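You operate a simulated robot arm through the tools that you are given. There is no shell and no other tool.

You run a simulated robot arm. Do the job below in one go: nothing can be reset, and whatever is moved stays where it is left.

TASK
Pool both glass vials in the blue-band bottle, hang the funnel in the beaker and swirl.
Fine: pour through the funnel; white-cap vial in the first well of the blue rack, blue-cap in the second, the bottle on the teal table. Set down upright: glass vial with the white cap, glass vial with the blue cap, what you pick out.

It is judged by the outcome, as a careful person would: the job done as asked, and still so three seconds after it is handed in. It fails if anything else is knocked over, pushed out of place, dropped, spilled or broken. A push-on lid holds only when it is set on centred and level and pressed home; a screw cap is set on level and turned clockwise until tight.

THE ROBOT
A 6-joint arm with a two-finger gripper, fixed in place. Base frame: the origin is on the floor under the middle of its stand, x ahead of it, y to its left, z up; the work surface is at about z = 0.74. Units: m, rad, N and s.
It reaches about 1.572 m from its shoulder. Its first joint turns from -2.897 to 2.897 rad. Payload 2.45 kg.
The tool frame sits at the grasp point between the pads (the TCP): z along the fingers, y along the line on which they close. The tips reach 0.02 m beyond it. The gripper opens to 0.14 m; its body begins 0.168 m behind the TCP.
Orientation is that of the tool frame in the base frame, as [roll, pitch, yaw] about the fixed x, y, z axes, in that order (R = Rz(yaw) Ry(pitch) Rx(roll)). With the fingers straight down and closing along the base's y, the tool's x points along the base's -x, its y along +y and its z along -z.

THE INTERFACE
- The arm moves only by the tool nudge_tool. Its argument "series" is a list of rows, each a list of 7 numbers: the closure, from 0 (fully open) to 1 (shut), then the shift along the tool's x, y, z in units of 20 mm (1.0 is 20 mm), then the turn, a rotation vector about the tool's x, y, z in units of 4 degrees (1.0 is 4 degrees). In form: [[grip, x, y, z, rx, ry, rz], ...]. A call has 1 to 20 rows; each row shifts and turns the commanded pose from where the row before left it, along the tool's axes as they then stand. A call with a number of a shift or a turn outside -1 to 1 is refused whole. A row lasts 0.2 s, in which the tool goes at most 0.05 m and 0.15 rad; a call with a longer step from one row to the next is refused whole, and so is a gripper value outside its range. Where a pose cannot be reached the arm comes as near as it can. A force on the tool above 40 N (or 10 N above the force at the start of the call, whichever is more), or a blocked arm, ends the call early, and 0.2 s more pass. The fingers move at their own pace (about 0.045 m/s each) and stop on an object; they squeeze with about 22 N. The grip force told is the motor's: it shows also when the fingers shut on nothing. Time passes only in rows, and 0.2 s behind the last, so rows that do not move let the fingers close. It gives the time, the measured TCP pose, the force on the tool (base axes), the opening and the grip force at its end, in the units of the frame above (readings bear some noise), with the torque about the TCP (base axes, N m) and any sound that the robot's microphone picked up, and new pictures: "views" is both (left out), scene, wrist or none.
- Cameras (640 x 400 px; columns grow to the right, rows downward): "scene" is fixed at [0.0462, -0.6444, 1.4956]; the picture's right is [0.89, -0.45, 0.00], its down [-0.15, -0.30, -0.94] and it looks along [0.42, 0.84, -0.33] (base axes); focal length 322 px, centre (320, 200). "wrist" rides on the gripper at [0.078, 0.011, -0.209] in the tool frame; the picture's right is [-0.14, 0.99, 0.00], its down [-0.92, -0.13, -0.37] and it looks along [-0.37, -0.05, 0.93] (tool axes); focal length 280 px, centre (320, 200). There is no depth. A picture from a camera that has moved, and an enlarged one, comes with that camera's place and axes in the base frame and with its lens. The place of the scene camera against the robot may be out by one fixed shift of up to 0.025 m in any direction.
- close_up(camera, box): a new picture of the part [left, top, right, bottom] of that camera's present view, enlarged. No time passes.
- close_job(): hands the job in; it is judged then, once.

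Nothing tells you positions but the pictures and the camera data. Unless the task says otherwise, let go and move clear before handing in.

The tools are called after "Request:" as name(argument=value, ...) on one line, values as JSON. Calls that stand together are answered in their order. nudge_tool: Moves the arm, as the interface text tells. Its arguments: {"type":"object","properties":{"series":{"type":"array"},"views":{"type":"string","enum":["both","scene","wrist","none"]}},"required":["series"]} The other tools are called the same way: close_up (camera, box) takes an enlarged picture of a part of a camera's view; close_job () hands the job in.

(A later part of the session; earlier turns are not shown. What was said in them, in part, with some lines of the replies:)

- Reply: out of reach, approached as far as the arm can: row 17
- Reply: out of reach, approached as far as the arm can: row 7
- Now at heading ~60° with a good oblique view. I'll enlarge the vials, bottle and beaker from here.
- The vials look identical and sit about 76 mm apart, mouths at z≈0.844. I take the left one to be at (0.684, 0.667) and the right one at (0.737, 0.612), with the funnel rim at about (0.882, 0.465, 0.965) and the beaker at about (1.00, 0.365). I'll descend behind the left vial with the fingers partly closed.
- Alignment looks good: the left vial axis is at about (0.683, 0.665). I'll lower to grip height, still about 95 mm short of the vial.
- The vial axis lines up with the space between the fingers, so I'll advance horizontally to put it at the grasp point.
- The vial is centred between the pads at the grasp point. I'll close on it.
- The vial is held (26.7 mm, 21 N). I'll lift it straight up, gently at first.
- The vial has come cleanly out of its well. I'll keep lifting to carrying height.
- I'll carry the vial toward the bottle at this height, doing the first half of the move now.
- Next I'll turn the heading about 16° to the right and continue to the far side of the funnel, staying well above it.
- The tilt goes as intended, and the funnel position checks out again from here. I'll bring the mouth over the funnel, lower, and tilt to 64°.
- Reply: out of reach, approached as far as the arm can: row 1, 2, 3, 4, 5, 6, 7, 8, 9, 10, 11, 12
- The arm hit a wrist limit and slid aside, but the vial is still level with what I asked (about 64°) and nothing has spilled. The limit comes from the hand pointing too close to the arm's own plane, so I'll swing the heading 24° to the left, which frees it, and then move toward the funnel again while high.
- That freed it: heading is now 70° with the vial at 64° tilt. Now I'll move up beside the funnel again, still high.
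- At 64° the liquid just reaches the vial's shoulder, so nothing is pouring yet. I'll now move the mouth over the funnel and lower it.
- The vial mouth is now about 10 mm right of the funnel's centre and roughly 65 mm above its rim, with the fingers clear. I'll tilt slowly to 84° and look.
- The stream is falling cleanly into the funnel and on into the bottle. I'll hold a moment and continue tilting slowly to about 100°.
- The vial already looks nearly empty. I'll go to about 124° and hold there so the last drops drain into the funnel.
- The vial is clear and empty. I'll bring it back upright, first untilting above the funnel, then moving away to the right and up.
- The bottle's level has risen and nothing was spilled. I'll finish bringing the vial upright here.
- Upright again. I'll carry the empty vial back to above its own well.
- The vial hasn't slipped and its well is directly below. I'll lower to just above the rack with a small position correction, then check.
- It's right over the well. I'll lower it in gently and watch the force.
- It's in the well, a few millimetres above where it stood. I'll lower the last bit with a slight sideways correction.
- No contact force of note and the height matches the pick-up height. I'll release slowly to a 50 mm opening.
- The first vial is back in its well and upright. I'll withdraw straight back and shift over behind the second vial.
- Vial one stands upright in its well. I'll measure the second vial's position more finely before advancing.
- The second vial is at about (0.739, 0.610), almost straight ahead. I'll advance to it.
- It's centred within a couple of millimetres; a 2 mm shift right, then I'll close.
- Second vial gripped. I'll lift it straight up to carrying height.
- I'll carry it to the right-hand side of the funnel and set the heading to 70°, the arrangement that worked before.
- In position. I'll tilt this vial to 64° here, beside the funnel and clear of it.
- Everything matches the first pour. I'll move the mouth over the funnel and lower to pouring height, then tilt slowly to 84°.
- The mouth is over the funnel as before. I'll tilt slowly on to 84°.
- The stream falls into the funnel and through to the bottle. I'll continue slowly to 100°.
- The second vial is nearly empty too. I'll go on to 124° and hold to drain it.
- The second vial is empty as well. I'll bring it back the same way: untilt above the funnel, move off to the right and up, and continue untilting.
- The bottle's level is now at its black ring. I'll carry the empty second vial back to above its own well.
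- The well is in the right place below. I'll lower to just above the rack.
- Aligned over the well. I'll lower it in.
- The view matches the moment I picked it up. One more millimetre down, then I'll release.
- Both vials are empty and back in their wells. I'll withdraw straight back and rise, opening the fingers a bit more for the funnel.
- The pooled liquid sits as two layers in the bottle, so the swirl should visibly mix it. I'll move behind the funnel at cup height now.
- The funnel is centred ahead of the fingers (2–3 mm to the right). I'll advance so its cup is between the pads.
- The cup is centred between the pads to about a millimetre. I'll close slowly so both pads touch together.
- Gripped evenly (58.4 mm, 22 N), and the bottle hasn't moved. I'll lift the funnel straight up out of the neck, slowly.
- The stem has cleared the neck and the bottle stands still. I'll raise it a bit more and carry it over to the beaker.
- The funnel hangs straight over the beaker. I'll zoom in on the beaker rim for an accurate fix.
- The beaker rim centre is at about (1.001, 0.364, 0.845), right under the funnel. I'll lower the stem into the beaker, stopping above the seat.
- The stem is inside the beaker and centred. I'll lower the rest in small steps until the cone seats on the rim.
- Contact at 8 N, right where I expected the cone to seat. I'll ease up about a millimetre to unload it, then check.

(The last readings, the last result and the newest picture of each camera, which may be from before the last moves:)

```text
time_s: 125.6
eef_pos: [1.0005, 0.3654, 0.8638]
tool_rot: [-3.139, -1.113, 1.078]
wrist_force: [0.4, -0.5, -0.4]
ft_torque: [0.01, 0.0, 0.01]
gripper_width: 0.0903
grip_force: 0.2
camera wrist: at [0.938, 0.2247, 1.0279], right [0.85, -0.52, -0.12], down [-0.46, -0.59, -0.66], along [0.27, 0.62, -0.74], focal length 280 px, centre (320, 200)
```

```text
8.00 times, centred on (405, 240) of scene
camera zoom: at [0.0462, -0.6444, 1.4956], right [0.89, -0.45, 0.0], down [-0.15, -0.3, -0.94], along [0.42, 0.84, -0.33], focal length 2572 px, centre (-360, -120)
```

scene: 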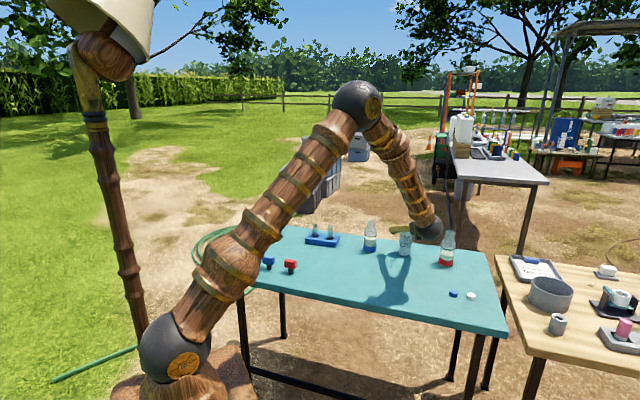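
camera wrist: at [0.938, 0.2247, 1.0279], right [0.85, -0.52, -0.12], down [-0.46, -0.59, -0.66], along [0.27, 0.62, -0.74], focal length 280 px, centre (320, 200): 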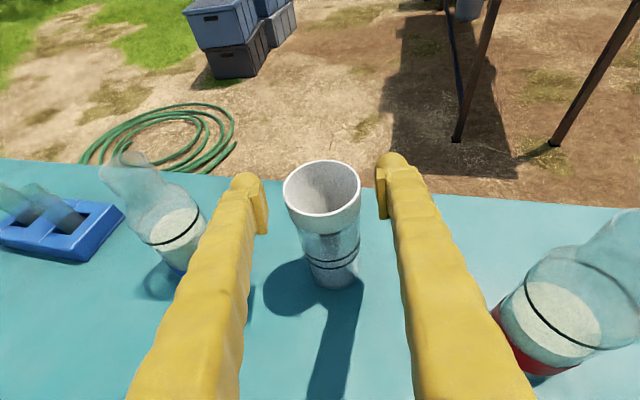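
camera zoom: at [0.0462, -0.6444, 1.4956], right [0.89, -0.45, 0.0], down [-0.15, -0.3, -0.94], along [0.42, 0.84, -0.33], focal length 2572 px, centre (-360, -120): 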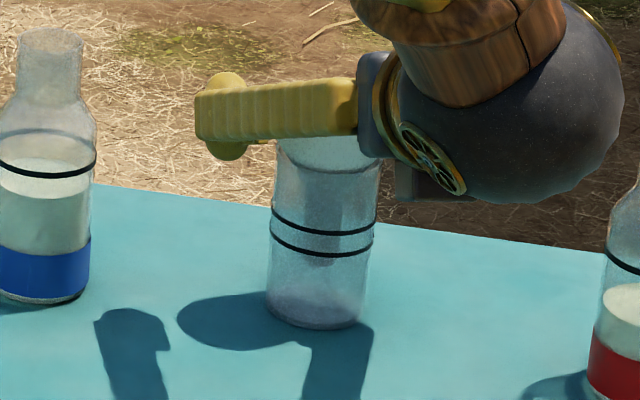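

The funnel hangs level in the beaker and stays put after release. I'll back straight out.

Request:
nudge_tool(series=[[0.357, -0.379, 0, -0.769, 0, 0, 0], [0.357, -0.379, 0, -0.769, 0, 0, 0], [0.357, -0.379, 0, -0.769, 0, 0, 0], [0.357, -0.379, 0, -0.769, 0, 0, 0], [0.357, -0.379, 0, -0.769, 0, 0, 0], [0.357, -0.379, 0, -0.769, 0, 0, 0], [0.357, -0.379, 0, -0.769, 0, 0, 0]], views="both")

Request:
close_up(camera="scene", box=[350, 205, 450, 270])

Request:
close_up(camera="wrist", box=[60, 60, 420, 280])

```text
time_s: 127.2
eef_pos: [0.9446, 0.261, 0.8637]
tool_rot: [-3.139, -1.113, 1.08]
wrist_force: [1.1, -0.3, -1.2]
ft_torque: [0.03, 0.01, -0.01]
gripper_width: 0.0901
grip_force: 0.0
camera wrist: at [0.8819, 0.1196, 1.0275], right [0.85, -0.52, -0.12], down [-0.46, -0.59, -0.66], along [0.27, 0.62, -0.74], focal length 280 px, centre (320, 200)
```

scene: 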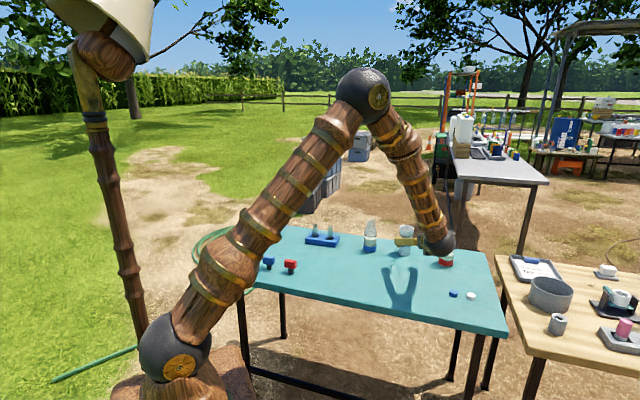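
wrist: 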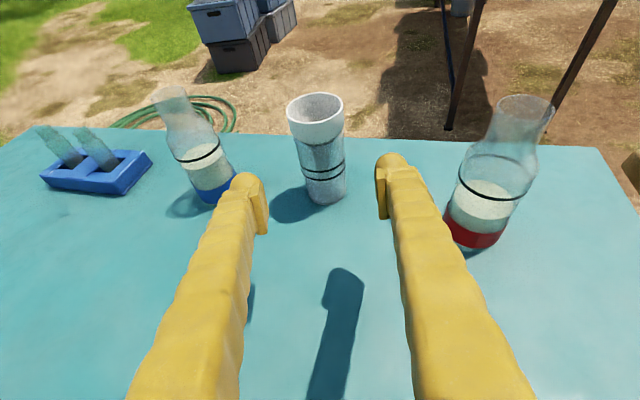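

```text
6.15 times, centred on (400, 238) of scene
camera zoom: at [0.0462, -0.6444, 1.4956], right [0.89, -0.45, 0.0], down [-0.15, -0.3, -0.94], along [0.42, 0.84, -0.33], focal length 1979 px, centre (-172, -31)
```

zoom: 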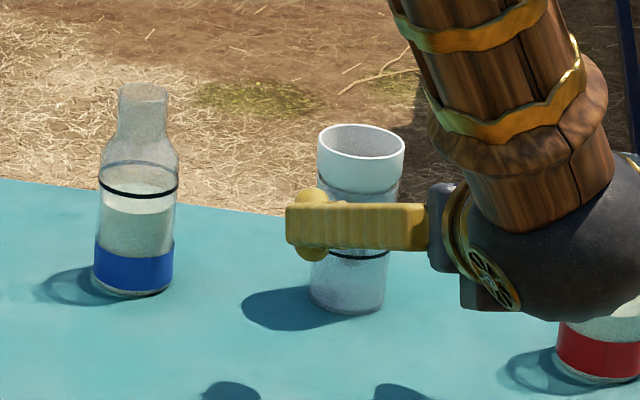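

```text
1.78 times, centred on (240, 170) of wrist
camera zoom: at [0.8819, 0.1196, 1.0275], right [0.85, -0.52, -0.12], down [-0.46, -0.59, -0.66], along [0.27, 0.62, -0.74], focal length 498 px, centre (462, 253)
```

zoom: 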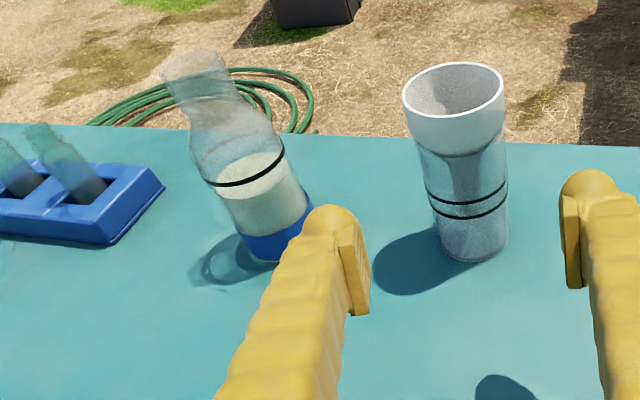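

The funnel sits level and the layered liquid in the bottle is visible. I'll move behind the bottle at mid-body height.

Request:
nudge_tool(series=[[0.357, -0.285, -0.981, 0.3225, 0, 0, 0], [0.357, -0.285, -0.981, 0.3225, 0, 0, 0], [0.357, -0.285, -0.981, 0.3225, 0, 0, 0], [0.357, -0.285, -0.981, 0.3225, 0, 0, 0], [0.357, -0.285, -0.981, 0.3225, 0, 0, 0], [0.357, -0.285, -0.981, 0.3225, 0, 0, 0], [0.357, -0.285, -0.981, 0.3225, 0, 0, 0], [0.357, -0.285, -0.981, 0.3225, 0, 0, 0]], views="both")

Request:
close_up(camera="wrist", box=[220, 40, 420, 230])

```text
time_s: 129.0
eef_pos: [0.819, 0.3555, 0.8028]
tool_rot: [-3.138, -1.112, 1.079]
wrist_force: [0.1, -0.2, 0.2]
ft_torque: [-0.01, 0.0, 0.02]
gripper_width: 0.0899
grip_force: 0.0
camera wrist: at [0.7557, 0.2146, 0.966], right [0.85, -0.52, -0.12], down [-0.46, -0.59, -0.66], along [0.27, 0.62, -0.74], focal length 280 px, centre (320, 200)
```

scene: 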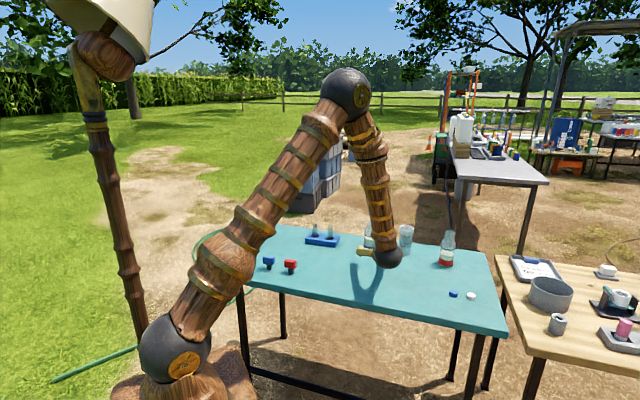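
wrist: 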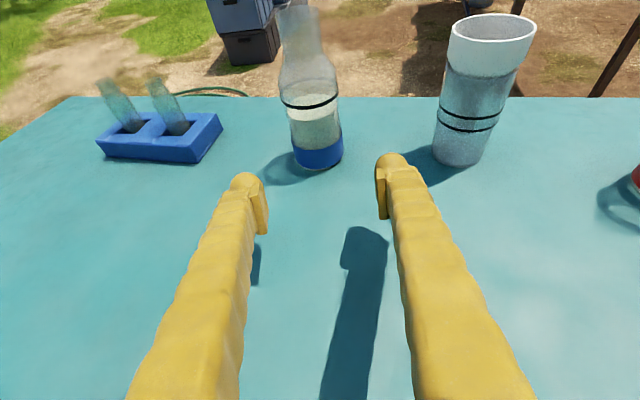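

```text
2.11 times, centred on (320, 135) of wrist
camera zoom: at [0.7557, 0.2146, 0.966], right [0.85, -0.52, -0.12], down [-0.46, -0.59, -0.66], along [0.27, 0.62, -0.74], focal length 590 px, centre (320, 337)
```

zoom: 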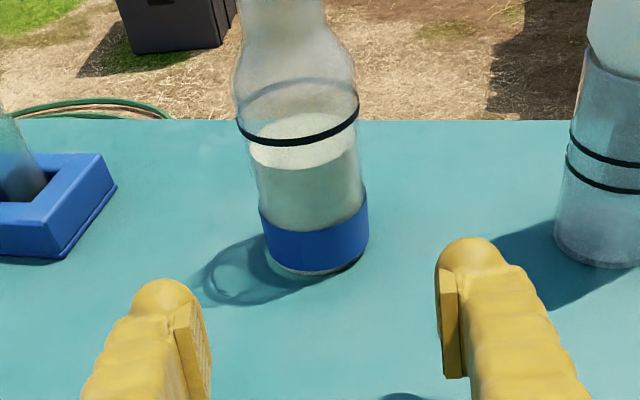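

The bottle axis is at about (0.874, 0.464), its ring at z≈0.823. I'll advance so its body is between the pads, above the blue band.

Request:
nudge_tool(series=[[0.357, 0.325, -0.016, 0.687, 0, 0, 0], [0.357, 0.325, -0.016, 0.687, 0, 0, 0], [0.357, 0.325, -0.016, 0.687, 0, 0, 0], [0.357, 0.325, -0.016, 0.687, 0, 0, 0], [0.357, 0.325, -0.016, 0.687, 0, 0, 0], [0.357, 0.325, -0.016, 0.687, 0, 0, 0], [0.357, 0.325, -0.016, 0.687, 0, 0, 0], [0.357, 0.325, -0.016, 0.687, 0, 0, 0]], views="both")

Request:
close_up(camera="wrist", box=[220, 60, 420, 260])

Request:
close_up(camera="scene", box=[340, 200, 420, 270])

```text
time_s: 130.8
eef_pos: [0.8725, 0.4638, 0.7987]
tool_rot: [-3.138, -1.11, 1.078]
wrist_force: [1.3, -0.1, 0.5]
ft_torque: [0.02, -0.01, 0.01]
gripper_width: 0.0898
grip_force: 0.0
camera wrist: at [0.8097, 0.3241, 0.9617], right [0.85, -0.52, -0.12], down [-0.46, -0.59, -0.66], along [0.27, 0.62, -0.74], focal length 280 px, centre (320, 200)
```

scene: 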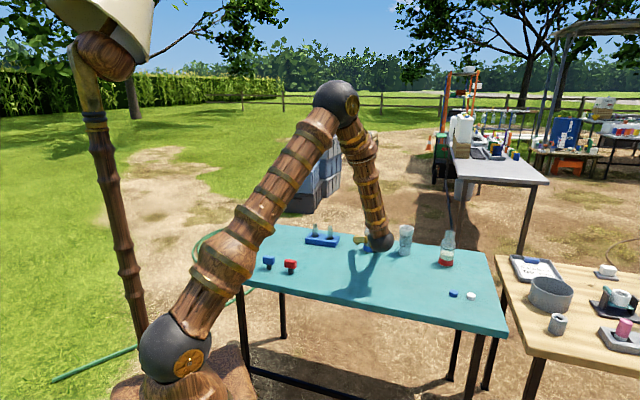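
wrist: 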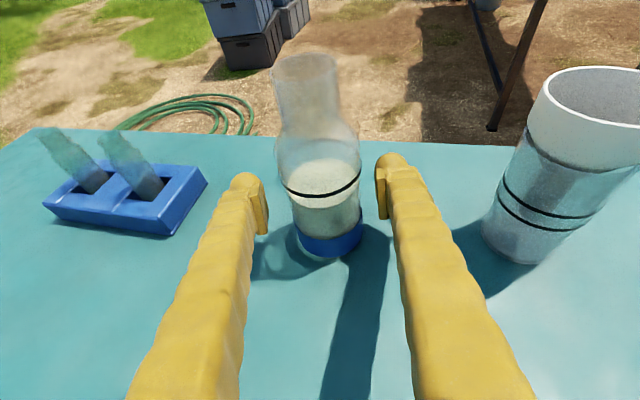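

```text
2.00 times, centred on (320, 160) of wrist
camera zoom: at [0.8097, 0.3241, 0.9617], right [0.85, -0.52, -0.12], down [-0.46, -0.59, -0.66], along [0.27, 0.62, -0.74], focal length 561 px, centre (320, 280)
```

zoom: 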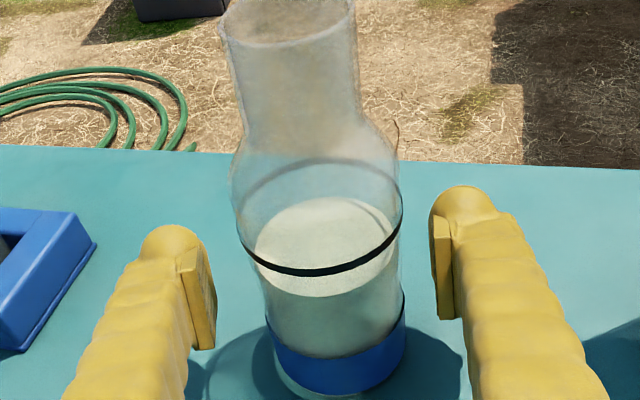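

```text
5.71 times, centred on (380, 235) of scene
camera zoom: at [0.0462, -0.6444, 1.4956], right [0.89, -0.45, 0.0], down [-0.15, -0.3, -0.94], along [0.42, 0.84, -0.33], focal length 1837 px, centre (-23, 0)
```

zoom: 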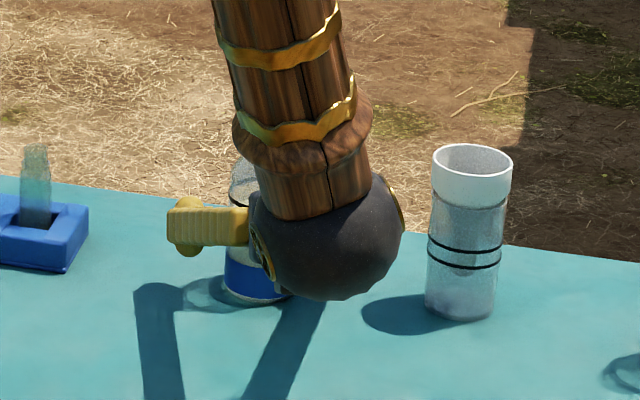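

The bottle is centred within about 2 mm. A tiny shift right, then I'll close slowly on the body.

Request:
nudge_tool(series=[[0.45, 0, 0.075, 0, 0, 0, 0], [0.5, 0, 0, 0, 0, 0, 0], [0.54, 0, 0, 0, 0, 0, 0], [0.56, 0, 0, 0, 0, 0, 0], [0.58, 0, 0, 0, 0, 0, 0], [0.62, 0, 0, 0, 0, 0, 0], [0.8, 0, 0, 0, 0, 0, 0], [1, 0, 0, 0, 0, 0, 0], [1, 0, 0, 0, 0, 0, 0]], views="both")

Request:
close_up(camera="wrist", box=[220, 60, 420, 260])

```text
time_s: 132.8
eef_pos: [0.8743, 0.4643, 0.7981]
tool_rot: [-3.139, -1.113, 1.081]
wrist_force: [1.0, -1.8, 2.0]
ft_torque: [-0.08, -0.12, -0.02]
gripper_width: 0.0577
grip_force: 21.9
camera wrist: at [0.8115, 0.323, 0.9622], right [0.85, -0.52, -0.12], down [-0.46, -0.59, -0.66], along [0.27, 0.62, -0.74], focal length 280 px, centre (320, 200)
```

scene: 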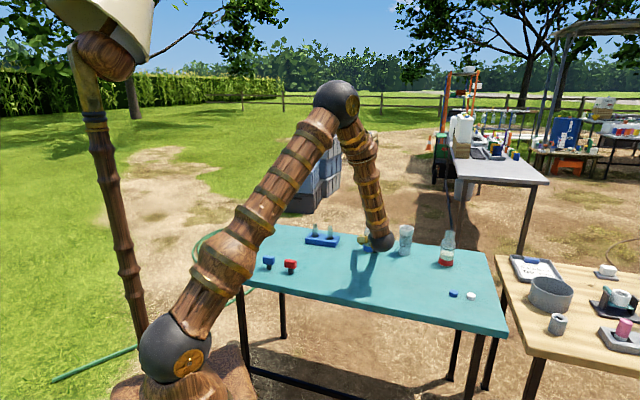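
wrist: 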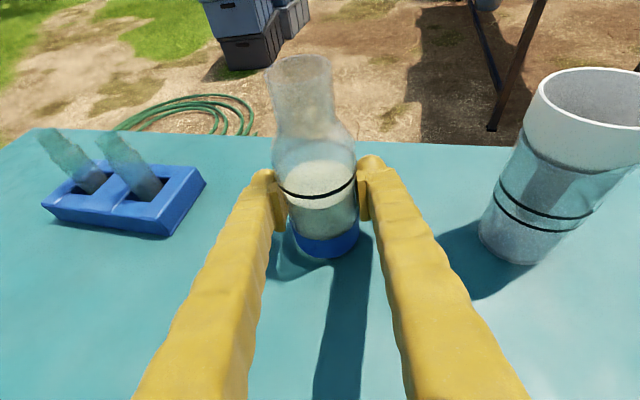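

```text
2.00 times, centred on (320, 160) of wrist
camera zoom: at [0.8115, 0.323, 0.9622], right [0.85, -0.52, -0.12], down [-0.46, -0.59, -0.66], along [0.27, 0.62, -0.74], focal length 561 px, centre (320, 280)
```

zoom: 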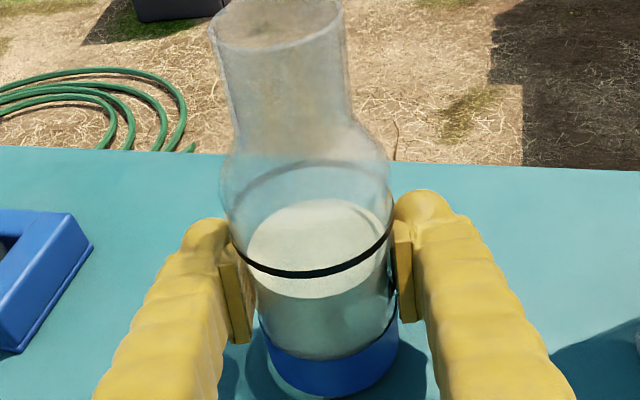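

Bottle gripped (57.7 mm, 22 N). I'll lift it gently straight up.

Request:
nudge_tool(series=[[1, 0.2, 0, -0.099, 0, 0, 0], [1, 0.3, 0, -0.148, 0, 0, 0], [1, 0.45, 0, -0.222, 0, 0, 0], [1, 0.6, 0, -0.296, 0, 0, 0], [1, 0.6, 0, -0.296, 0, 0, 0], [1, 0.6, 0, -0.296, 0, 0, 0], [1, 0.6, 0, -0.296, 0, 0, 0], [1, 0.4, 0, -0.197, 0, 0, 0], [1, 0.2, 0, -0.099, 0, 0, 0]], views="both")

Request:
close_up(camera="wrist", box=[220, 60, 420, 260])

Request:
close_up(camera="scene", box=[330, 170, 430, 270])

```text
time_s: 134.8
eef_pos: [0.8738, 0.4634, 0.887]
tool_rot: [-3.14, -1.109, 1.079]
wrist_force: [0.1, 0.5, -1.1]
ft_torque: [-0.02, 0.01, 0.0]
gripper_width: 0.0576
grip_force: 21.6
camera wrist: at [0.8115, 0.3228, 1.0508], right [0.85, -0.52, -0.12], down [-0.46, -0.59, -0.66], along [0.27, 0.62, -0.74], focal length 280 px, centre (320, 200)
```

scene: 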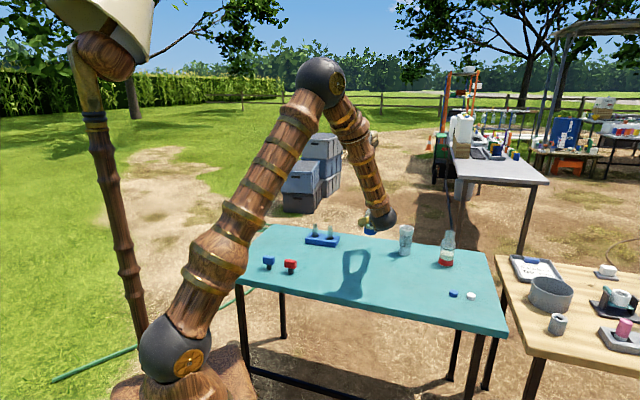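
wrist: 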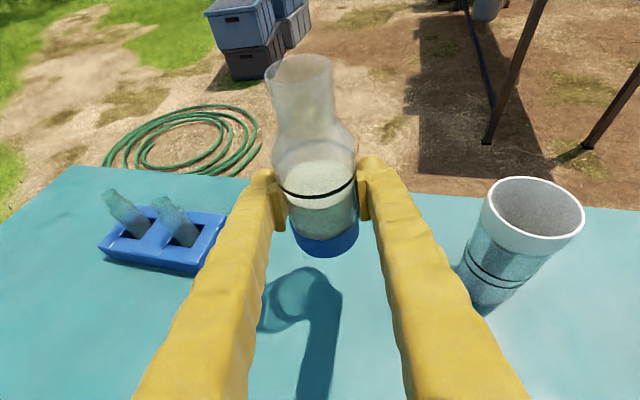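

```text
2.00 times, centred on (320, 160) of wrist
camera zoom: at [0.8115, 0.3228, 1.0508], right [0.85, -0.52, -0.12], down [-0.46, -0.59, -0.66], along [0.27, 0.62, -0.74], focal length 561 px, centre (320, 280)
```

zoom: 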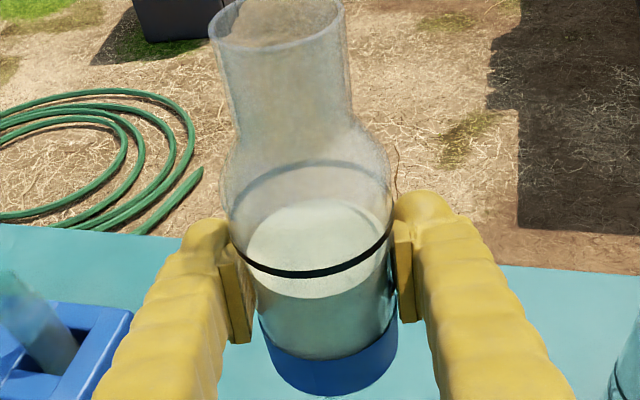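

```text
4.00 times, centred on (380, 220) of scene
camera zoom: at [0.0462, -0.6444, 1.4956], right [0.89, -0.45, 0.0], down [-0.15, -0.3, -0.94], along [0.42, 0.84, -0.33], focal length 1286 px, centre (80, 120)
```

zoom: 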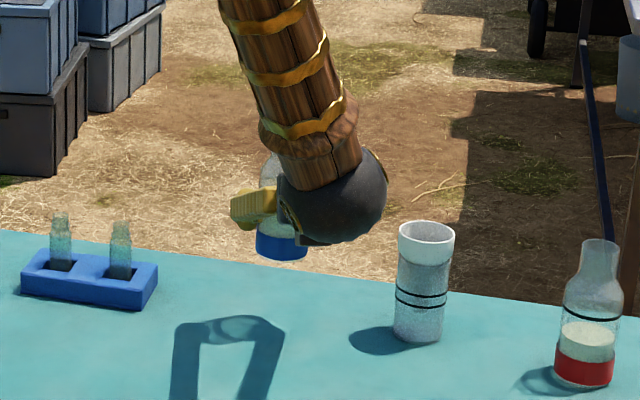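

The bottle is up about 90 mm, upright and steady. Now I'll swirl it: small horizontal circles, three turns at first, then look.

Request:
nudge_tool(series=[[1, 0, -1, 0, 0, 0, 0], [1, -0.384, -0.5, -0.776, 0, 0, 0], [1, -0.384, 0.5, -0.776, 0, 0, 0], [1, 0, 1, 0, 0, 0, 0], [1, 0.384, 0.5, 0.776, 0, 0, 0], [1, 0.384, -0.5, 0.776, 0, 0, 0], [1, 0, -1, 0, 0, 0, 0], [1, -0.384, -0.5, -0.776, 0, 0, 0], [1, -0.384, 0.5, -0.776, 0, 0, 0], [1, 0, 1, 0, 0, 0, 0], [1, 0.384, 0.5, 0.776, 0, 0, 0], [1, 0.384, -0.5, 0.776, 0, 0, 0], [1, 0, -1, 0, 0, 0, 0], [1, -0.384, -0.5, -0.776, 0, 0, 0], [1, -0.384, 0.5, -0.776, 0, 0, 0], [1, 0, 1, 0, 0, 0, 0], [1, 0.384, 0.5, 0.776, 0, 0, 0], [1, 0.384, -0.5, 0.776, 0, 0, 0]], views="both")

Request:
close_up(camera="wrist", box=[220, 60, 420, 260])

Request:
close_up(camera="scene", box=[330, 170, 430, 270])

```text
time_s: 138.6
eef_pos: [0.8739, 0.4633, 0.8863]
tool_rot: [-3.139, -1.11, 1.079]
wrist_force: [-0.3, 0.3, -1.7]
ft_torque: [0.02, -0.03, 0.03]
gripper_width: 0.0574
grip_force: 21.7
camera wrist: at [0.812, 0.3222, 1.05], right [0.85, -0.52, -0.12], down [-0.46, -0.59, -0.66], along [0.27, 0.62, -0.74], focal length 280 px, centre (320, 200)
```

scene: 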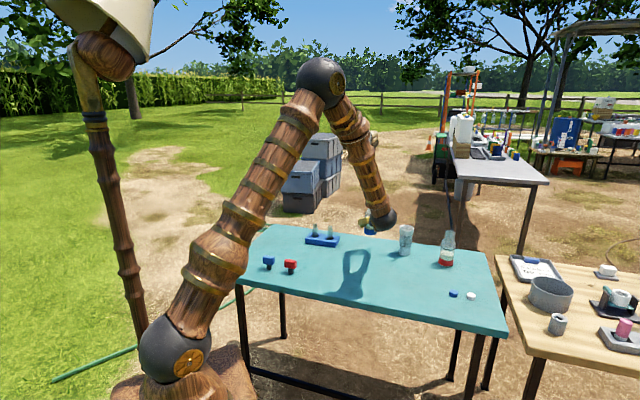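
wrist: 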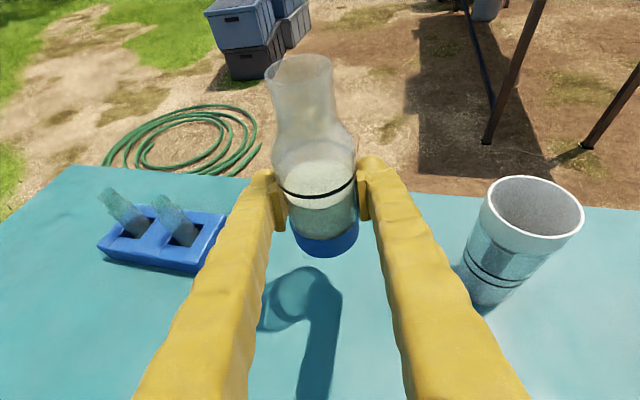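

```text
2.00 times, centred on (320, 160) of wrist
camera zoom: at [0.812, 0.3222, 1.05], right [0.85, -0.52, -0.12], down [-0.46, -0.59, -0.66], along [0.27, 0.62, -0.74], focal length 561 px, centre (320, 280)
```

zoom: 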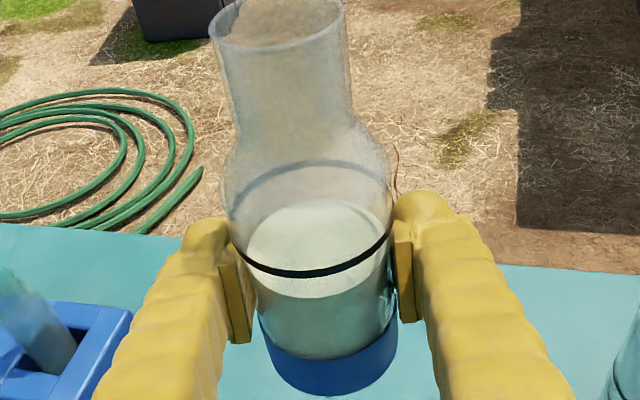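

```text
4.00 times, centred on (380, 220) of scene
camera zoom: at [0.0462, -0.6444, 1.4956], right [0.89, -0.45, 0.0], down [-0.15, -0.3, -0.94], along [0.42, 0.84, -0.33], focal length 1286 px, centre (80, 120)
```

zoom: 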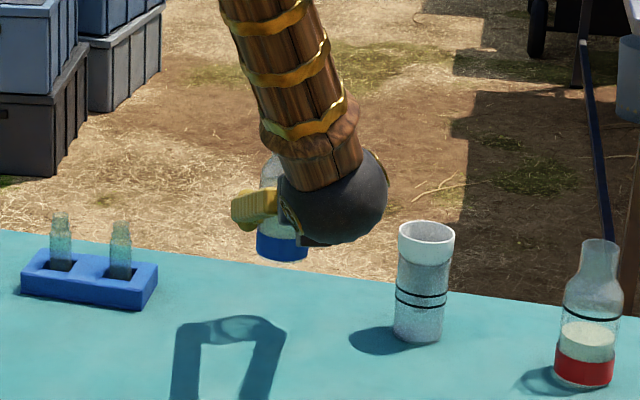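

No spill, and the bottle stays firm in the grip. I'll swirl more briskly, five quicker and wider circles.

Request:
nudge_tool(series=[[1, -0.487, -1, -0.986, 0, 0, 0], [1, -0.487, 1, -0.986, 0, 0, 0], [1, 0.487, 1, 0.986, 0, 0, 0], [1, 0.487, -1, 0.986, 0, 0, 0], [1, -0.487, -1, -0.986, 0, 0, 0], [1, -0.487, 1, -0.986, 0, 0, 0], [1, 0.487, 1, 0.986, 0, 0, 0], [1, 0.487, -1, 0.986, 0, 0, 0], [1, -0.487, -1, -0.986, 0, 0, 0], [1, -0.487, 1, -0.986, 0, 0, 0], [1, 0.487, 1, 0.986, 0, 0, 0], [1, 0.487, -1, 0.986, 0, 0, 0], [1, -0.487, -1, -0.986, 0, 0, 0], [1, -0.487, 1, -0.986, 0, 0, 0], [1, 0.487, 1, 0.986, 0, 0, 0], [1, 0.487, -1, 0.986, 0, 0, 0], [1, -0.487, -1, -0.986, 0, 0, 0], [1, -0.487, 1, -0.986, 0, 0, 0], [1, 0.487, 1, 0.986, 0, 0, 0], [1, 0.487, -1, 0.986, 0, 0, 0]], views="both")

Request:
close_up(camera="wrist", box=[220, 60, 420, 260])

Request:
close_up(camera="scene", box=[330, 170, 430, 270])

```text
time_s: 142.8
eef_pos: [0.8754, 0.4639, 0.8868]
tool_rot: [-3.138, -1.111, 1.081]
wrist_force: [0.9, 0.3, -2.2]
ft_torque: [-0.02, -0.01, 0.01]
gripper_width: 0.0576
grip_force: 22.0
camera wrist: at [0.8135, 0.323, 1.0506], right [0.85, -0.52, -0.12], down [-0.46, -0.59, -0.66], along [0.27, 0.62, -0.74], focal length 280 px, centre (320, 200)
```

scene: 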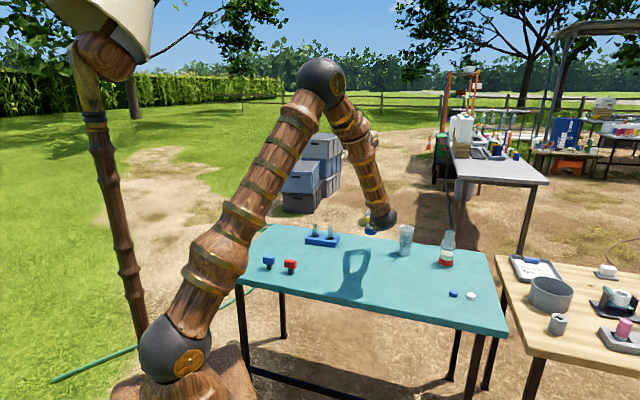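
wrist: 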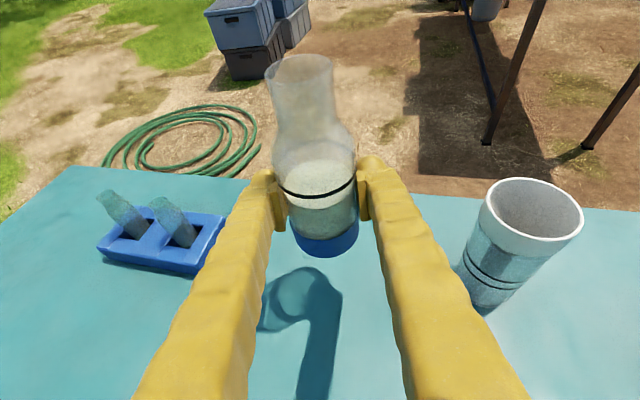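

```text
2.00 times, centred on (320, 160) of wrist
camera zoom: at [0.8135, 0.323, 1.0506], right [0.85, -0.52, -0.12], down [-0.46, -0.59, -0.66], along [0.27, 0.62, -0.74], focal length 561 px, centre (320, 280)
```

zoom: 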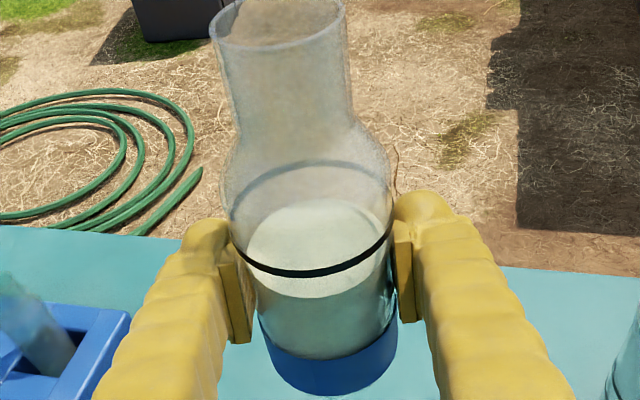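

```text
4.00 times, centred on (380, 220) of scene
camera zoom: at [0.0462, -0.6444, 1.4956], right [0.89, -0.45, 0.0], down [-0.15, -0.3, -0.94], along [0.42, 0.84, -0.33], focal length 1286 px, centre (80, 120)
```

zoom: 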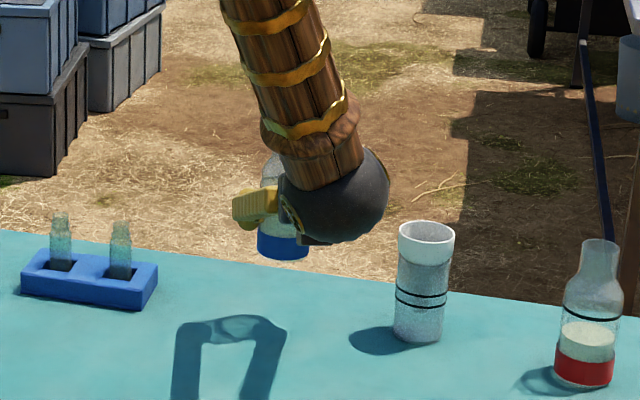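

The liquid is moving with no spill. I'll add one slow conical swirl, tilting about 8° around the circle and back to upright, to mix it well.

Request:
nudge_tool(series=[[1, 0, 0, 0, 0.443, 0, 0.8965], [1, 0, 0, 0, 0.443, 0, 0.8965], [1, 0, 0, 0, -0.119, 1.0, -0.24], [1, 0, 0, 0, -0.324, 0.732, -0.656], [1, 0, 0, 0, -0.443, 0.268, -0.8965], [1, 0, 0, 0, -0.443, -0.268, -0.8965], [1, 0, 0, 0, -0.324, -0.732, -0.656], [1, 0, 0, 0, -0.119, -1.0, -0.24], [1, 0, 0, 0, 0.119, -1.0, 0.24], [1, 0, 0, 0, 0.324, -0.732, 0.656], [1, 0, 0, 0, 0.443, -0.268, 0.8965], [1, 0, 0, 0, 0.443, 0.268, 0.8965], [1, 0, 0, 0, 0.324, 0.732, 0.656], [1, 0, 0, 0, 0.119, 1.0, 0.24], [1, 0, 0, 0, -0.443, 0, -0.8965], [1, 0, 0, 0, -0.443, 0, -0.8965]], views="both")

Request:
close_up(camera="wrist", box=[220, 60, 420, 260])

```text
time_s: 146.2
eef_pos: [0.8739, 0.4634, 0.8877]
tool_rot: [-3.14, -1.111, 1.023]
wrist_force: [-0.4, 0.3, -2.7]
ft_torque: [-0.04, 0.02, 0.0]
gripper_width: 0.0577
grip_force: 22.0
camera wrist: at [0.8038, 0.327, 1.0506], right [0.81, -0.57, -0.12], down [-0.49, -0.56, -0.66], along [0.3, 0.6, -0.74], focal length 280 px, centre (320, 200)
```

scene: 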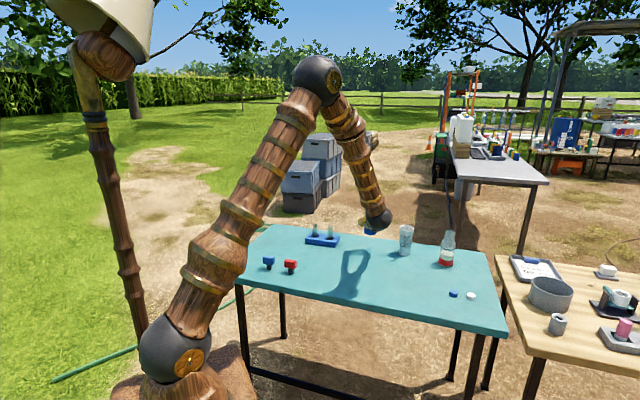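
wrist: 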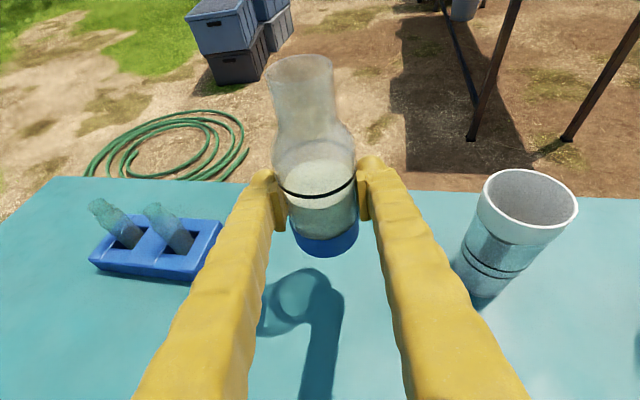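

```text
2.00 times, centred on (320, 160) of wrist
camera zoom: at [0.8038, 0.327, 1.0506], right [0.81, -0.57, -0.12], down [-0.49, -0.56, -0.66], along [0.3, 0.6, -0.74], focal length 561 px, centre (320, 280)
```

zoom: 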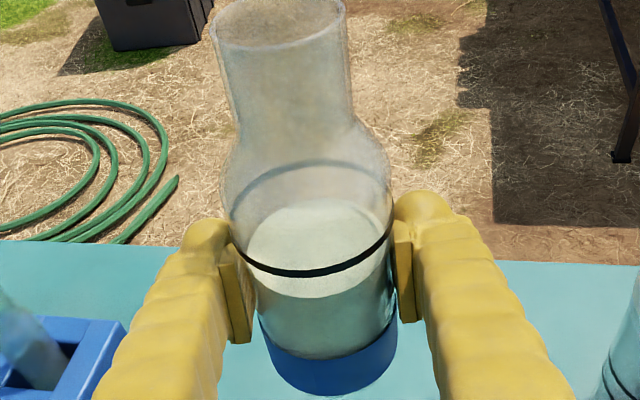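

Upright again and steady. One more set of quick circles for good measure.

Request:
nudge_tool(series=[[1, -0.487, -1, -0.986, 0, 0, 0], [1, -0.487, 1, -0.986, 0, 0, 0], [1, 0.487, 1, 0.986, 0, 0, 0], [1, 0.487, -1, 0.986, 0, 0, 0], [1, -0.487, -1, -0.986, 0, 0, 0], [1, -0.487, 1, -0.986, 0, 0, 0], [1, 0.487, 1, 0.986, 0, 0, 0], [1, 0.487, -1, 0.986, 0, 0, 0], [1, -0.487, -1, -0.986, 0, 0, 0], [1, -0.487, 1, -0.986, 0, 0, 0], [1, 0.487, 1, 0.986, 0, 0, 0], [1, 0.487, -1, 0.986, 0, 0, 0], [1, -0.487, -1, -0.986, 0, 0, 0], [1, -0.487, 1, -0.986, 0, 0, 0], [1, 0.487, 1, 0.986, 0, 0, 0], [1, 0.487, -1, 0.986, 0, 0, 0], [1, 0, 0, 0, 0, 0, 0], [1, 0, 0, 0, 0, 0, 0]], views="both")

Request:
close_up(camera="wrist", box=[220, 60, 420, 260])

```text
time_s: 150.0
eef_pos: [0.8753, 0.4619, 0.8866]
tool_rot: [-3.138, -1.11, 1.022]
wrist_force: [0.4, 0.3, -1.3]
ft_torque: [-0.01, 0.04, -0.02]
gripper_width: 0.0572
grip_force: 21.2
camera wrist: at [0.8041, 0.3256, 1.0501], right [0.81, -0.57, -0.12], down [-0.49, -0.56, -0.66], along [0.3, 0.6, -0.74], focal length 280 px, centre (320, 200)
```

scene: 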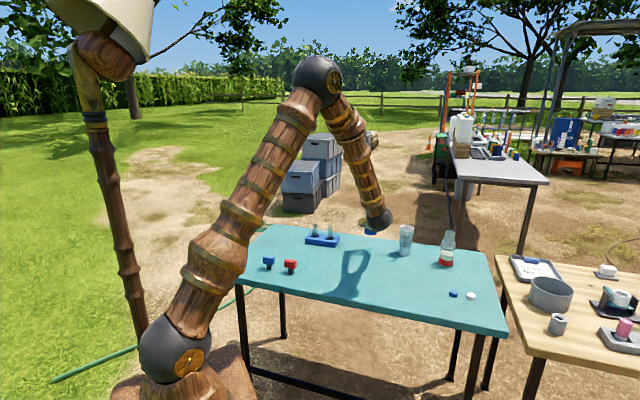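
wrist: 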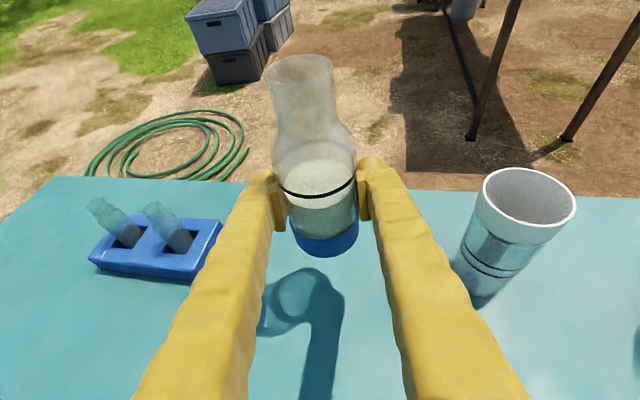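

```text
2.00 times, centred on (320, 160) of wrist
camera zoom: at [0.8041, 0.3256, 1.0501], right [0.81, -0.57, -0.12], down [-0.49, -0.56, -0.66], along [0.3, 0.6, -0.74], focal length 561 px, centre (320, 280)
```

zoom: 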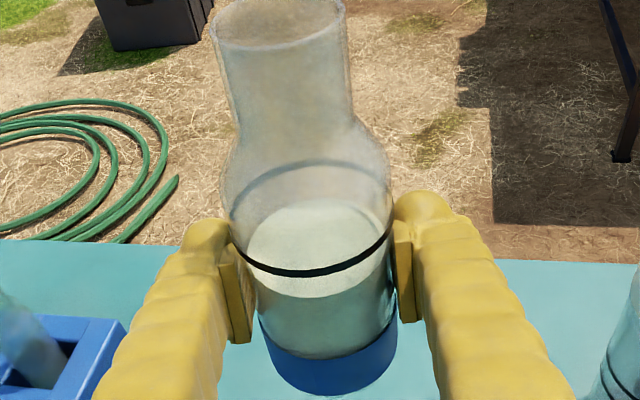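

Swirled, with nothing spilled. I'll lower the bottle back to its spot on the teal table, slowing near the surface.

Request:
nudge_tool(series=[[1, -0.3, 0, 0.148, 0, 0, 0], [1, -0.5, 0, 0.247, 0, 0, 0], [1, -0.6, 0, 0.296, 0, 0, 0], [1, -0.6, 0, 0.296, 0, 0, 0], [1, -0.6, 0, 0.296, 0, 0, 0], [1, -0.5, 0, 0.247, 0, 0, 0], [1, -0.3, 0, 0.148, 0, 0, 0], [1, -0.2, 0, 0.099, 0, 0, 0]], views="both")

Request:
close_up(camera="wrist", box=[220, 60, 420, 260])

```text
time_s: 151.8
eef_pos: [0.8734, 0.4629, 0.8085]
tool_rot: [-3.139, -1.111, 1.023]
wrist_force: [0.6, 0.2, -2.7]
ft_torque: [-0.02, -0.02, 0.02]
gripper_width: 0.0575
grip_force: 22.2
camera wrist: at [0.8032, 0.3265, 0.9706], right [0.81, -0.57, -0.12], down [-0.49, -0.56, -0.66], along [0.3, 0.6, -0.74], focal length 280 px, centre (320, 200)
```

scene: 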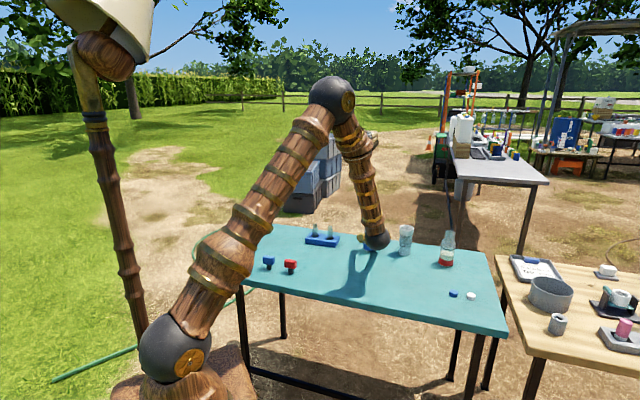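
wrist: 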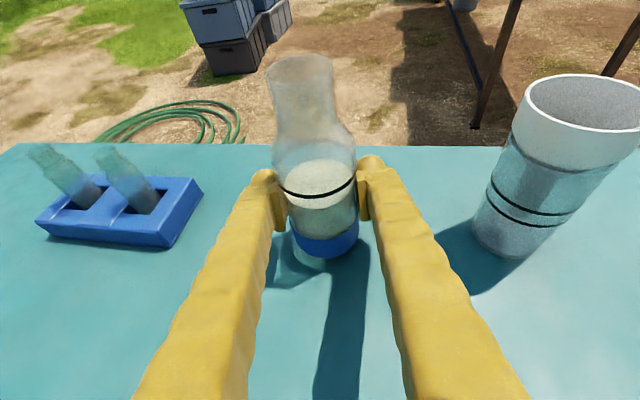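

```text
2.00 times, centred on (320, 160) of wrist
camera zoom: at [0.8032, 0.3265, 0.9706], right [0.81, -0.57, -0.12], down [-0.49, -0.56, -0.66], along [0.3, 0.6, -0.74], focal length 561 px, centre (320, 280)
```

zoom: 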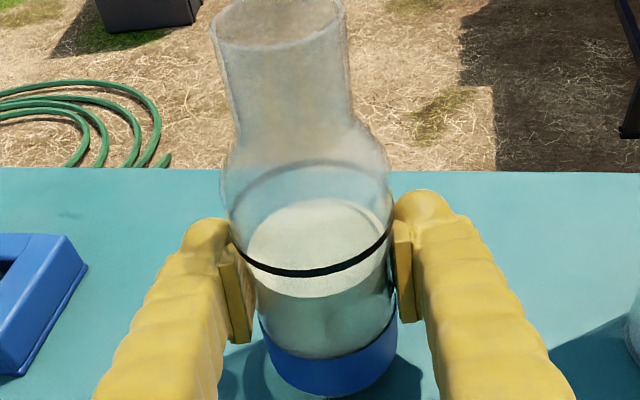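

Request:
nudge_tool(series=[[1, -0.1, 0, 0.049, 0, 0, 0], [1, -0.1, 0, 0.049, 0, 0, 0], [1, -0.09, 0, 0.044, 0, 0, 0], [1, -0.07, 0, 0.035, 0, 0, 0], [1, 0, 0, 0, 0, 0, 0]], views="none")

```text
time_s: 153.0
eef_pos: [0.8723, 0.4628, 0.8003]
tool_rot: [-3.138, -1.113, 1.02]
wrist_force: [0.1, -0.6, -0.5]
ft_torque: [-0.05, 0.01, 0.02]
gripper_width: 0.0573
grip_force: 21.5
```

Request:
nudge_tool(series=[[1, -0.05, 0, 0.025, 0, 0, 0], [1, -0.04, 0, 0.02, 0, 0, 0], [1, 0, 0, 0, 0, 0, 0]], views="none")

```text
time_s: 153.8
eef_pos: [0.8739, 0.4647, 0.7987]
tool_rot: [-3.138, -1.114, 1.024]
wrist_force: [-2.7, -2.6, 21.3]
ft_torque: [0.08, -0.12, 0.0]
gripper_width: 0.0573
grip_force: 21.6
```

The bottle is on the table, pressing at 21 N; I'll ease off before releasing.

Request:
nudge_tool(series=[[1, 0.03, 0, -0.015, 0, 0, 0], [1, 0, 0, 0, 0, 0, 0]], views="none")

```text
time_s: 154.4
eef_pos: [0.8738, 0.4637, 0.7991]
tool_rot: [-3.138, -1.113, 1.024]
wrist_force: [3.1, 4.4, 19.6]
ft_torque: [0.2, -0.24, -0.02]
gripper_width: 0.0572
grip_force: 22.3
```

Request:
nudge_tool(series=[[1, 0.03, 0, -0.015, 0, 0, 0], [1, 0, 0, 0, 0, 0, 0]], views="none")

```text
time_s: 155.0
eef_pos: [0.8746, 0.4627, 0.7992]
tool_rot: [-3.138, -1.113, 1.021]
wrist_force: [7.1, 0.5, 17.6]
ft_torque: [-0.03, -0.25, 0.01]
gripper_width: 0.0574
grip_force: 22.4
```

Request:
nudge_tool(series=[[1, 0.05, 0, -0.025, 0, 0, 0], [1, 0, 0, 0, 0, 0, 0]], views="none")

```text
time_s: 155.6
eef_pos: [0.8735, 0.4634, 0.7983]
tool_rot: [-3.138, -1.111, 1.022]
wrist_force: [2.8, -0.9, 6.2]
ft_torque: [-0.05, -0.21, -0.02]
gripper_width: 0.0578
grip_force: 22.1
```

Down to 6 N, a light seating load. I'll release slowly.

Request:
nudge_tool(series=[[0.582, 0, 0, 0, 0, 0, 0], [0.565, 0, 0, 0, 0, 0, 0], [0.54, 0, 0, 0, 0, 0, 0], [0.5, 0, 0, 0, 0, 0, 0], [0.42, 0, 0, 0, 0, 0, 0], [0.357, 0, 0, 0, 0, 0, 0], [0.357, 0, 0, 0, 0, 0, 0]], views="both")

Request:
close_up(camera="wrist", box=[220, 60, 420, 260])

```text
time_s: 157.2
eef_pos: [0.8734, 0.4643, 0.7995]
tool_rot: [-3.138, -1.11, 1.02]
wrist_force: [0.1, 0.3, 0.2]
ft_torque: [0.03, 0.0, 0.01]
gripper_width: 0.0896
grip_force: 0.1
camera wrist: at [0.8033, 0.3273, 0.9628], right [0.81, -0.57, -0.12], down [-0.49, -0.56, -0.66], along [0.3, 0.6, -0.74], focal length 280 px, centre (320, 200)
```

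scene: 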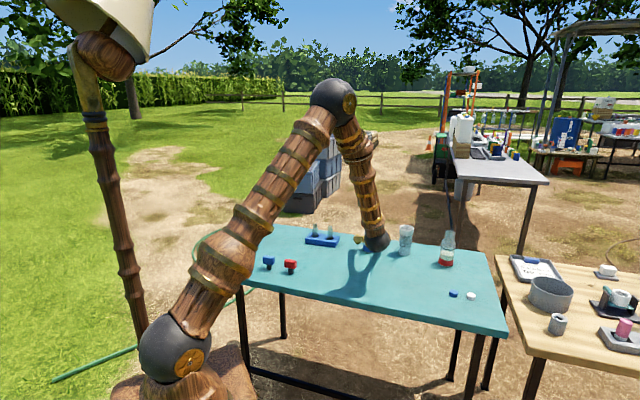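
wrist: 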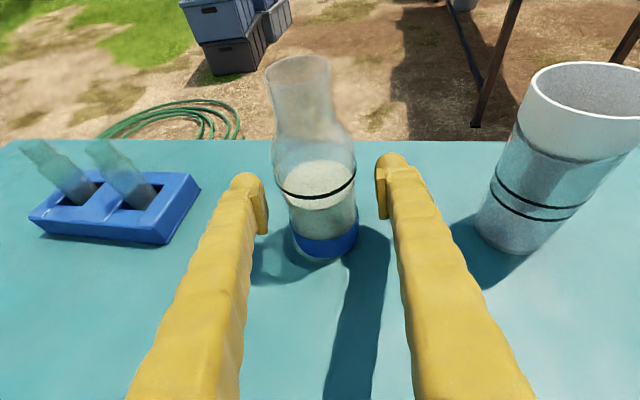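

```text
2.00 times, centred on (320, 160) of wrist
camera zoom: at [0.8033, 0.3273, 0.9628], right [0.81, -0.57, -0.12], down [-0.49, -0.56, -0.66], along [0.3, 0.6, -0.74], focal length 561 px, centre (320, 280)
```

zoom: 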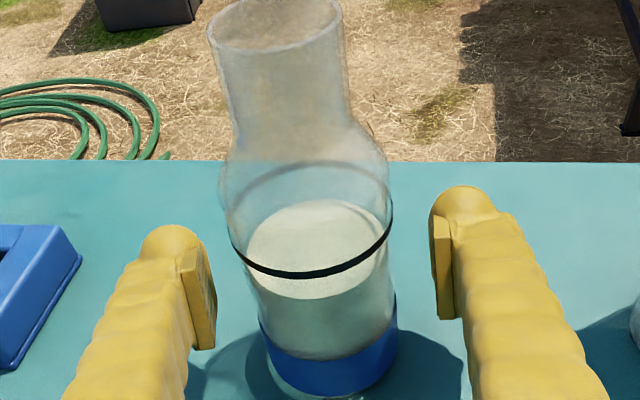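

The bottle stands upright and free. I'll back out and rise clear.

Request:
nudge_tool(series=[[0.357, -0.388, 0, -0.784, 0, 0, 0], [0.357, -0.388, 0, -0.784, 0, 0, 0], [0.357, -0.388, 0, -0.784, 0, 0, 0], [0.357, -0.388, 0, -0.784, 0, 0, 0], [0.357, -0.388, 0, -0.784, 0, 0, 0], [0.357, -0.388, 0, -0.784, 0, 0, 0], [0.357, -0.388, 0, -0.784, 0, 0, 0], [0.357, -0.388, 0, -0.784, 0, 0, 0], [0.357, 0.896, 0, -0.444, 0, 0, 0], [0.357, 0.896, 0, -0.444, 0, 0, 0], [0.357, 0.896, 0, -0.444, 0, 0, 0], [0.357, 0.896, 0, -0.444, 0, 0, 0], [0.357, 0.896, 0, -0.444, 0, 0, 0], [0.357, 0.896, 0, -0.444, 0, 0, 0], [0.357, 0.896, 0, -0.444, 0, 0, 0], [0.357, 0.896, 0, -0.444, 0, 0, 0], [0.357, 0.896, 0, -0.444, 0, 0, 0], [0.357, 0.896, 0, -0.444, 0, 0, 0]], views="both")

Request:
close_up(camera="scene", box=[290, 190, 480, 310])

Request:
close_up(camera="wrist", box=[40, 100, 640, 400])

Request:
close_up(camera="scene", box=[300, 215, 348, 250])

```text
time_s: 161.0
eef_pos: [0.8024, 0.3434, 0.9997]
tool_rot: [-3.139, -1.11, 1.019]
wrist_force: [0.1, 0.0, -0.4]
ft_torque: [-0.03, 0.0, 0.0]
gripper_width: 0.0902
grip_force: 0.1
camera wrist: at [0.7307, 0.2061, 1.1635], right [0.81, -0.57, -0.13], down [-0.49, -0.56, -0.66], along [0.3, 0.6, -0.74], focal length 280 px, centre (320, 200)
```

scene: 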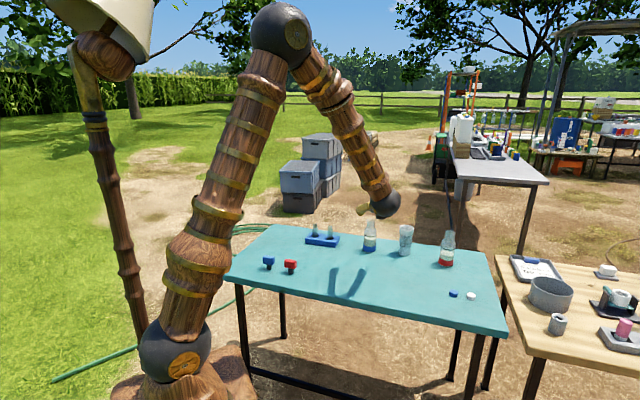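
wrist: 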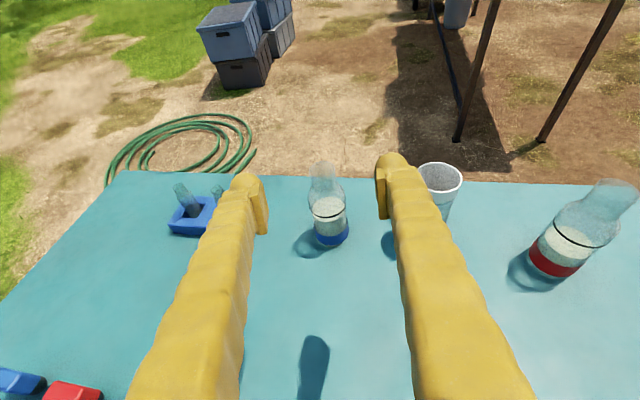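

```text
3.33 times, centred on (385, 250) of scene
camera zoom: at [0.0462, -0.6444, 1.4956], right [0.89, -0.45, 0.0], down [-0.15, -0.3, -0.94], along [0.42, 0.84, -0.33], focal length 1072 px, centre (103, 33)
```

zoom: 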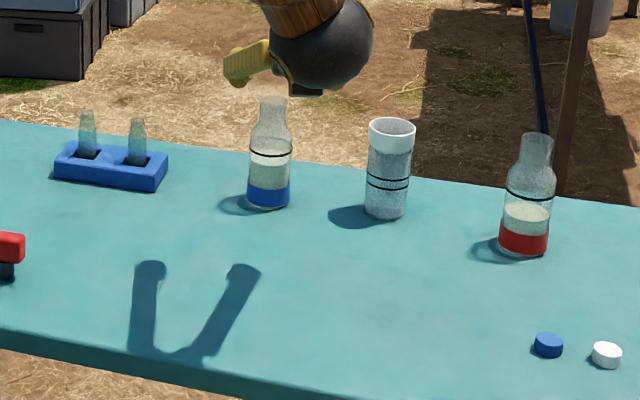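

```text
1.07 times, centred on (340, 250) of wrist (not enlarged: the box is as wide or as high as the picture)
camera zoom: at [0.7307, 0.2061, 1.1635], right [0.81, -0.57, -0.13], down [-0.49, -0.56, -0.66], along [0.3, 0.6, -0.74], focal length 299 px, centre (299, 147)
```

zoom: 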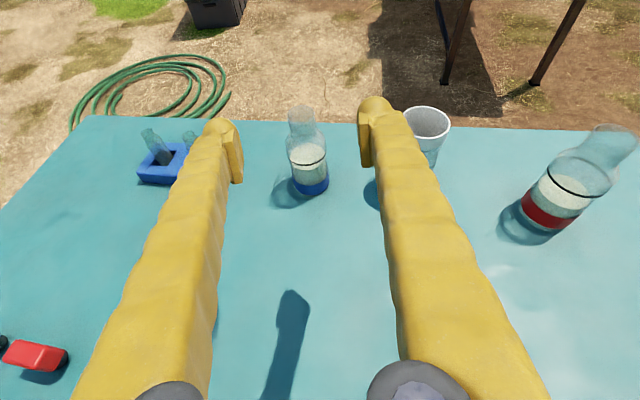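

```text
11.43 times, centred on (324, 232) of scene
camera zoom: at [0.0462, -0.6444, 1.4956], right [0.89, -0.45, 0.0], down [-0.15, -0.3, -0.94], along [0.42, 0.84, -0.33], focal length 3675 px, centre (274, -171)
```

zoom: 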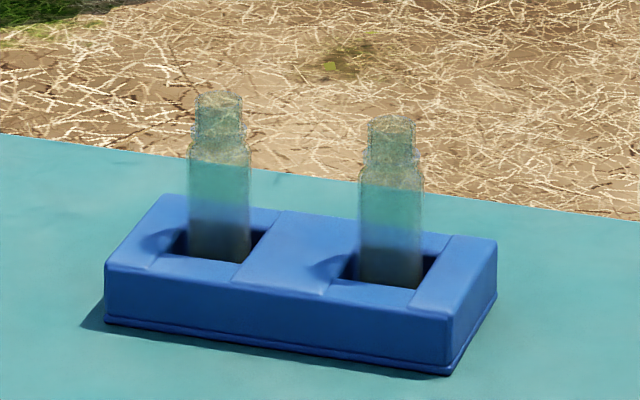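

Both vials are empty and upright in their wells. The pooled liquid is in the blue-band bottle, swirled and standing on the teal table, and the funnel hangs level in the beaker. Everything else is where it was and the gripper is open and clear, so I'm handing the job in. The vials were bare and looked identical, so I couldn't tell which belongs to the white cap; each went back into the well it came from.

Request:
close_job()

```text
The job is handed in.
```

I poured both vials through the funnel into the blue-band bottle, hung the funnel in the beaker and swirled the bottle. The job is handed in, but I couldn't confirm which vial belongs to which cap.

- **Vials:** both are empty and upright in the blue rack. They had no caps on and looked identical; the white and blue caps were lying loose on the table. I put each vial back in the well it came from, so white in the first well and blue in the second is right only if they started that way. I didn't put the caps back on, since you didn't ask for it.
- **Pouring:** both streams went into the funnel. During the first vial the arm hit a wrist limit and slid sideways; nothing spilled, and I changed the approach angle and carried on.
- **Funnel:** it hangs level in the beaker and stayed there after I let go.
- **Swirl:** I did 12 horizontal circles and one slow tilted circle of about 8°. The liquid looked the same throughout, so I have no visible sign of how well it mixed.
- **Bottle:** it is upright on the teal table, back in its original spot. It met the table with about 21 N; I eased off before letting go.

In the final pictures, everything else on the table was where it started.
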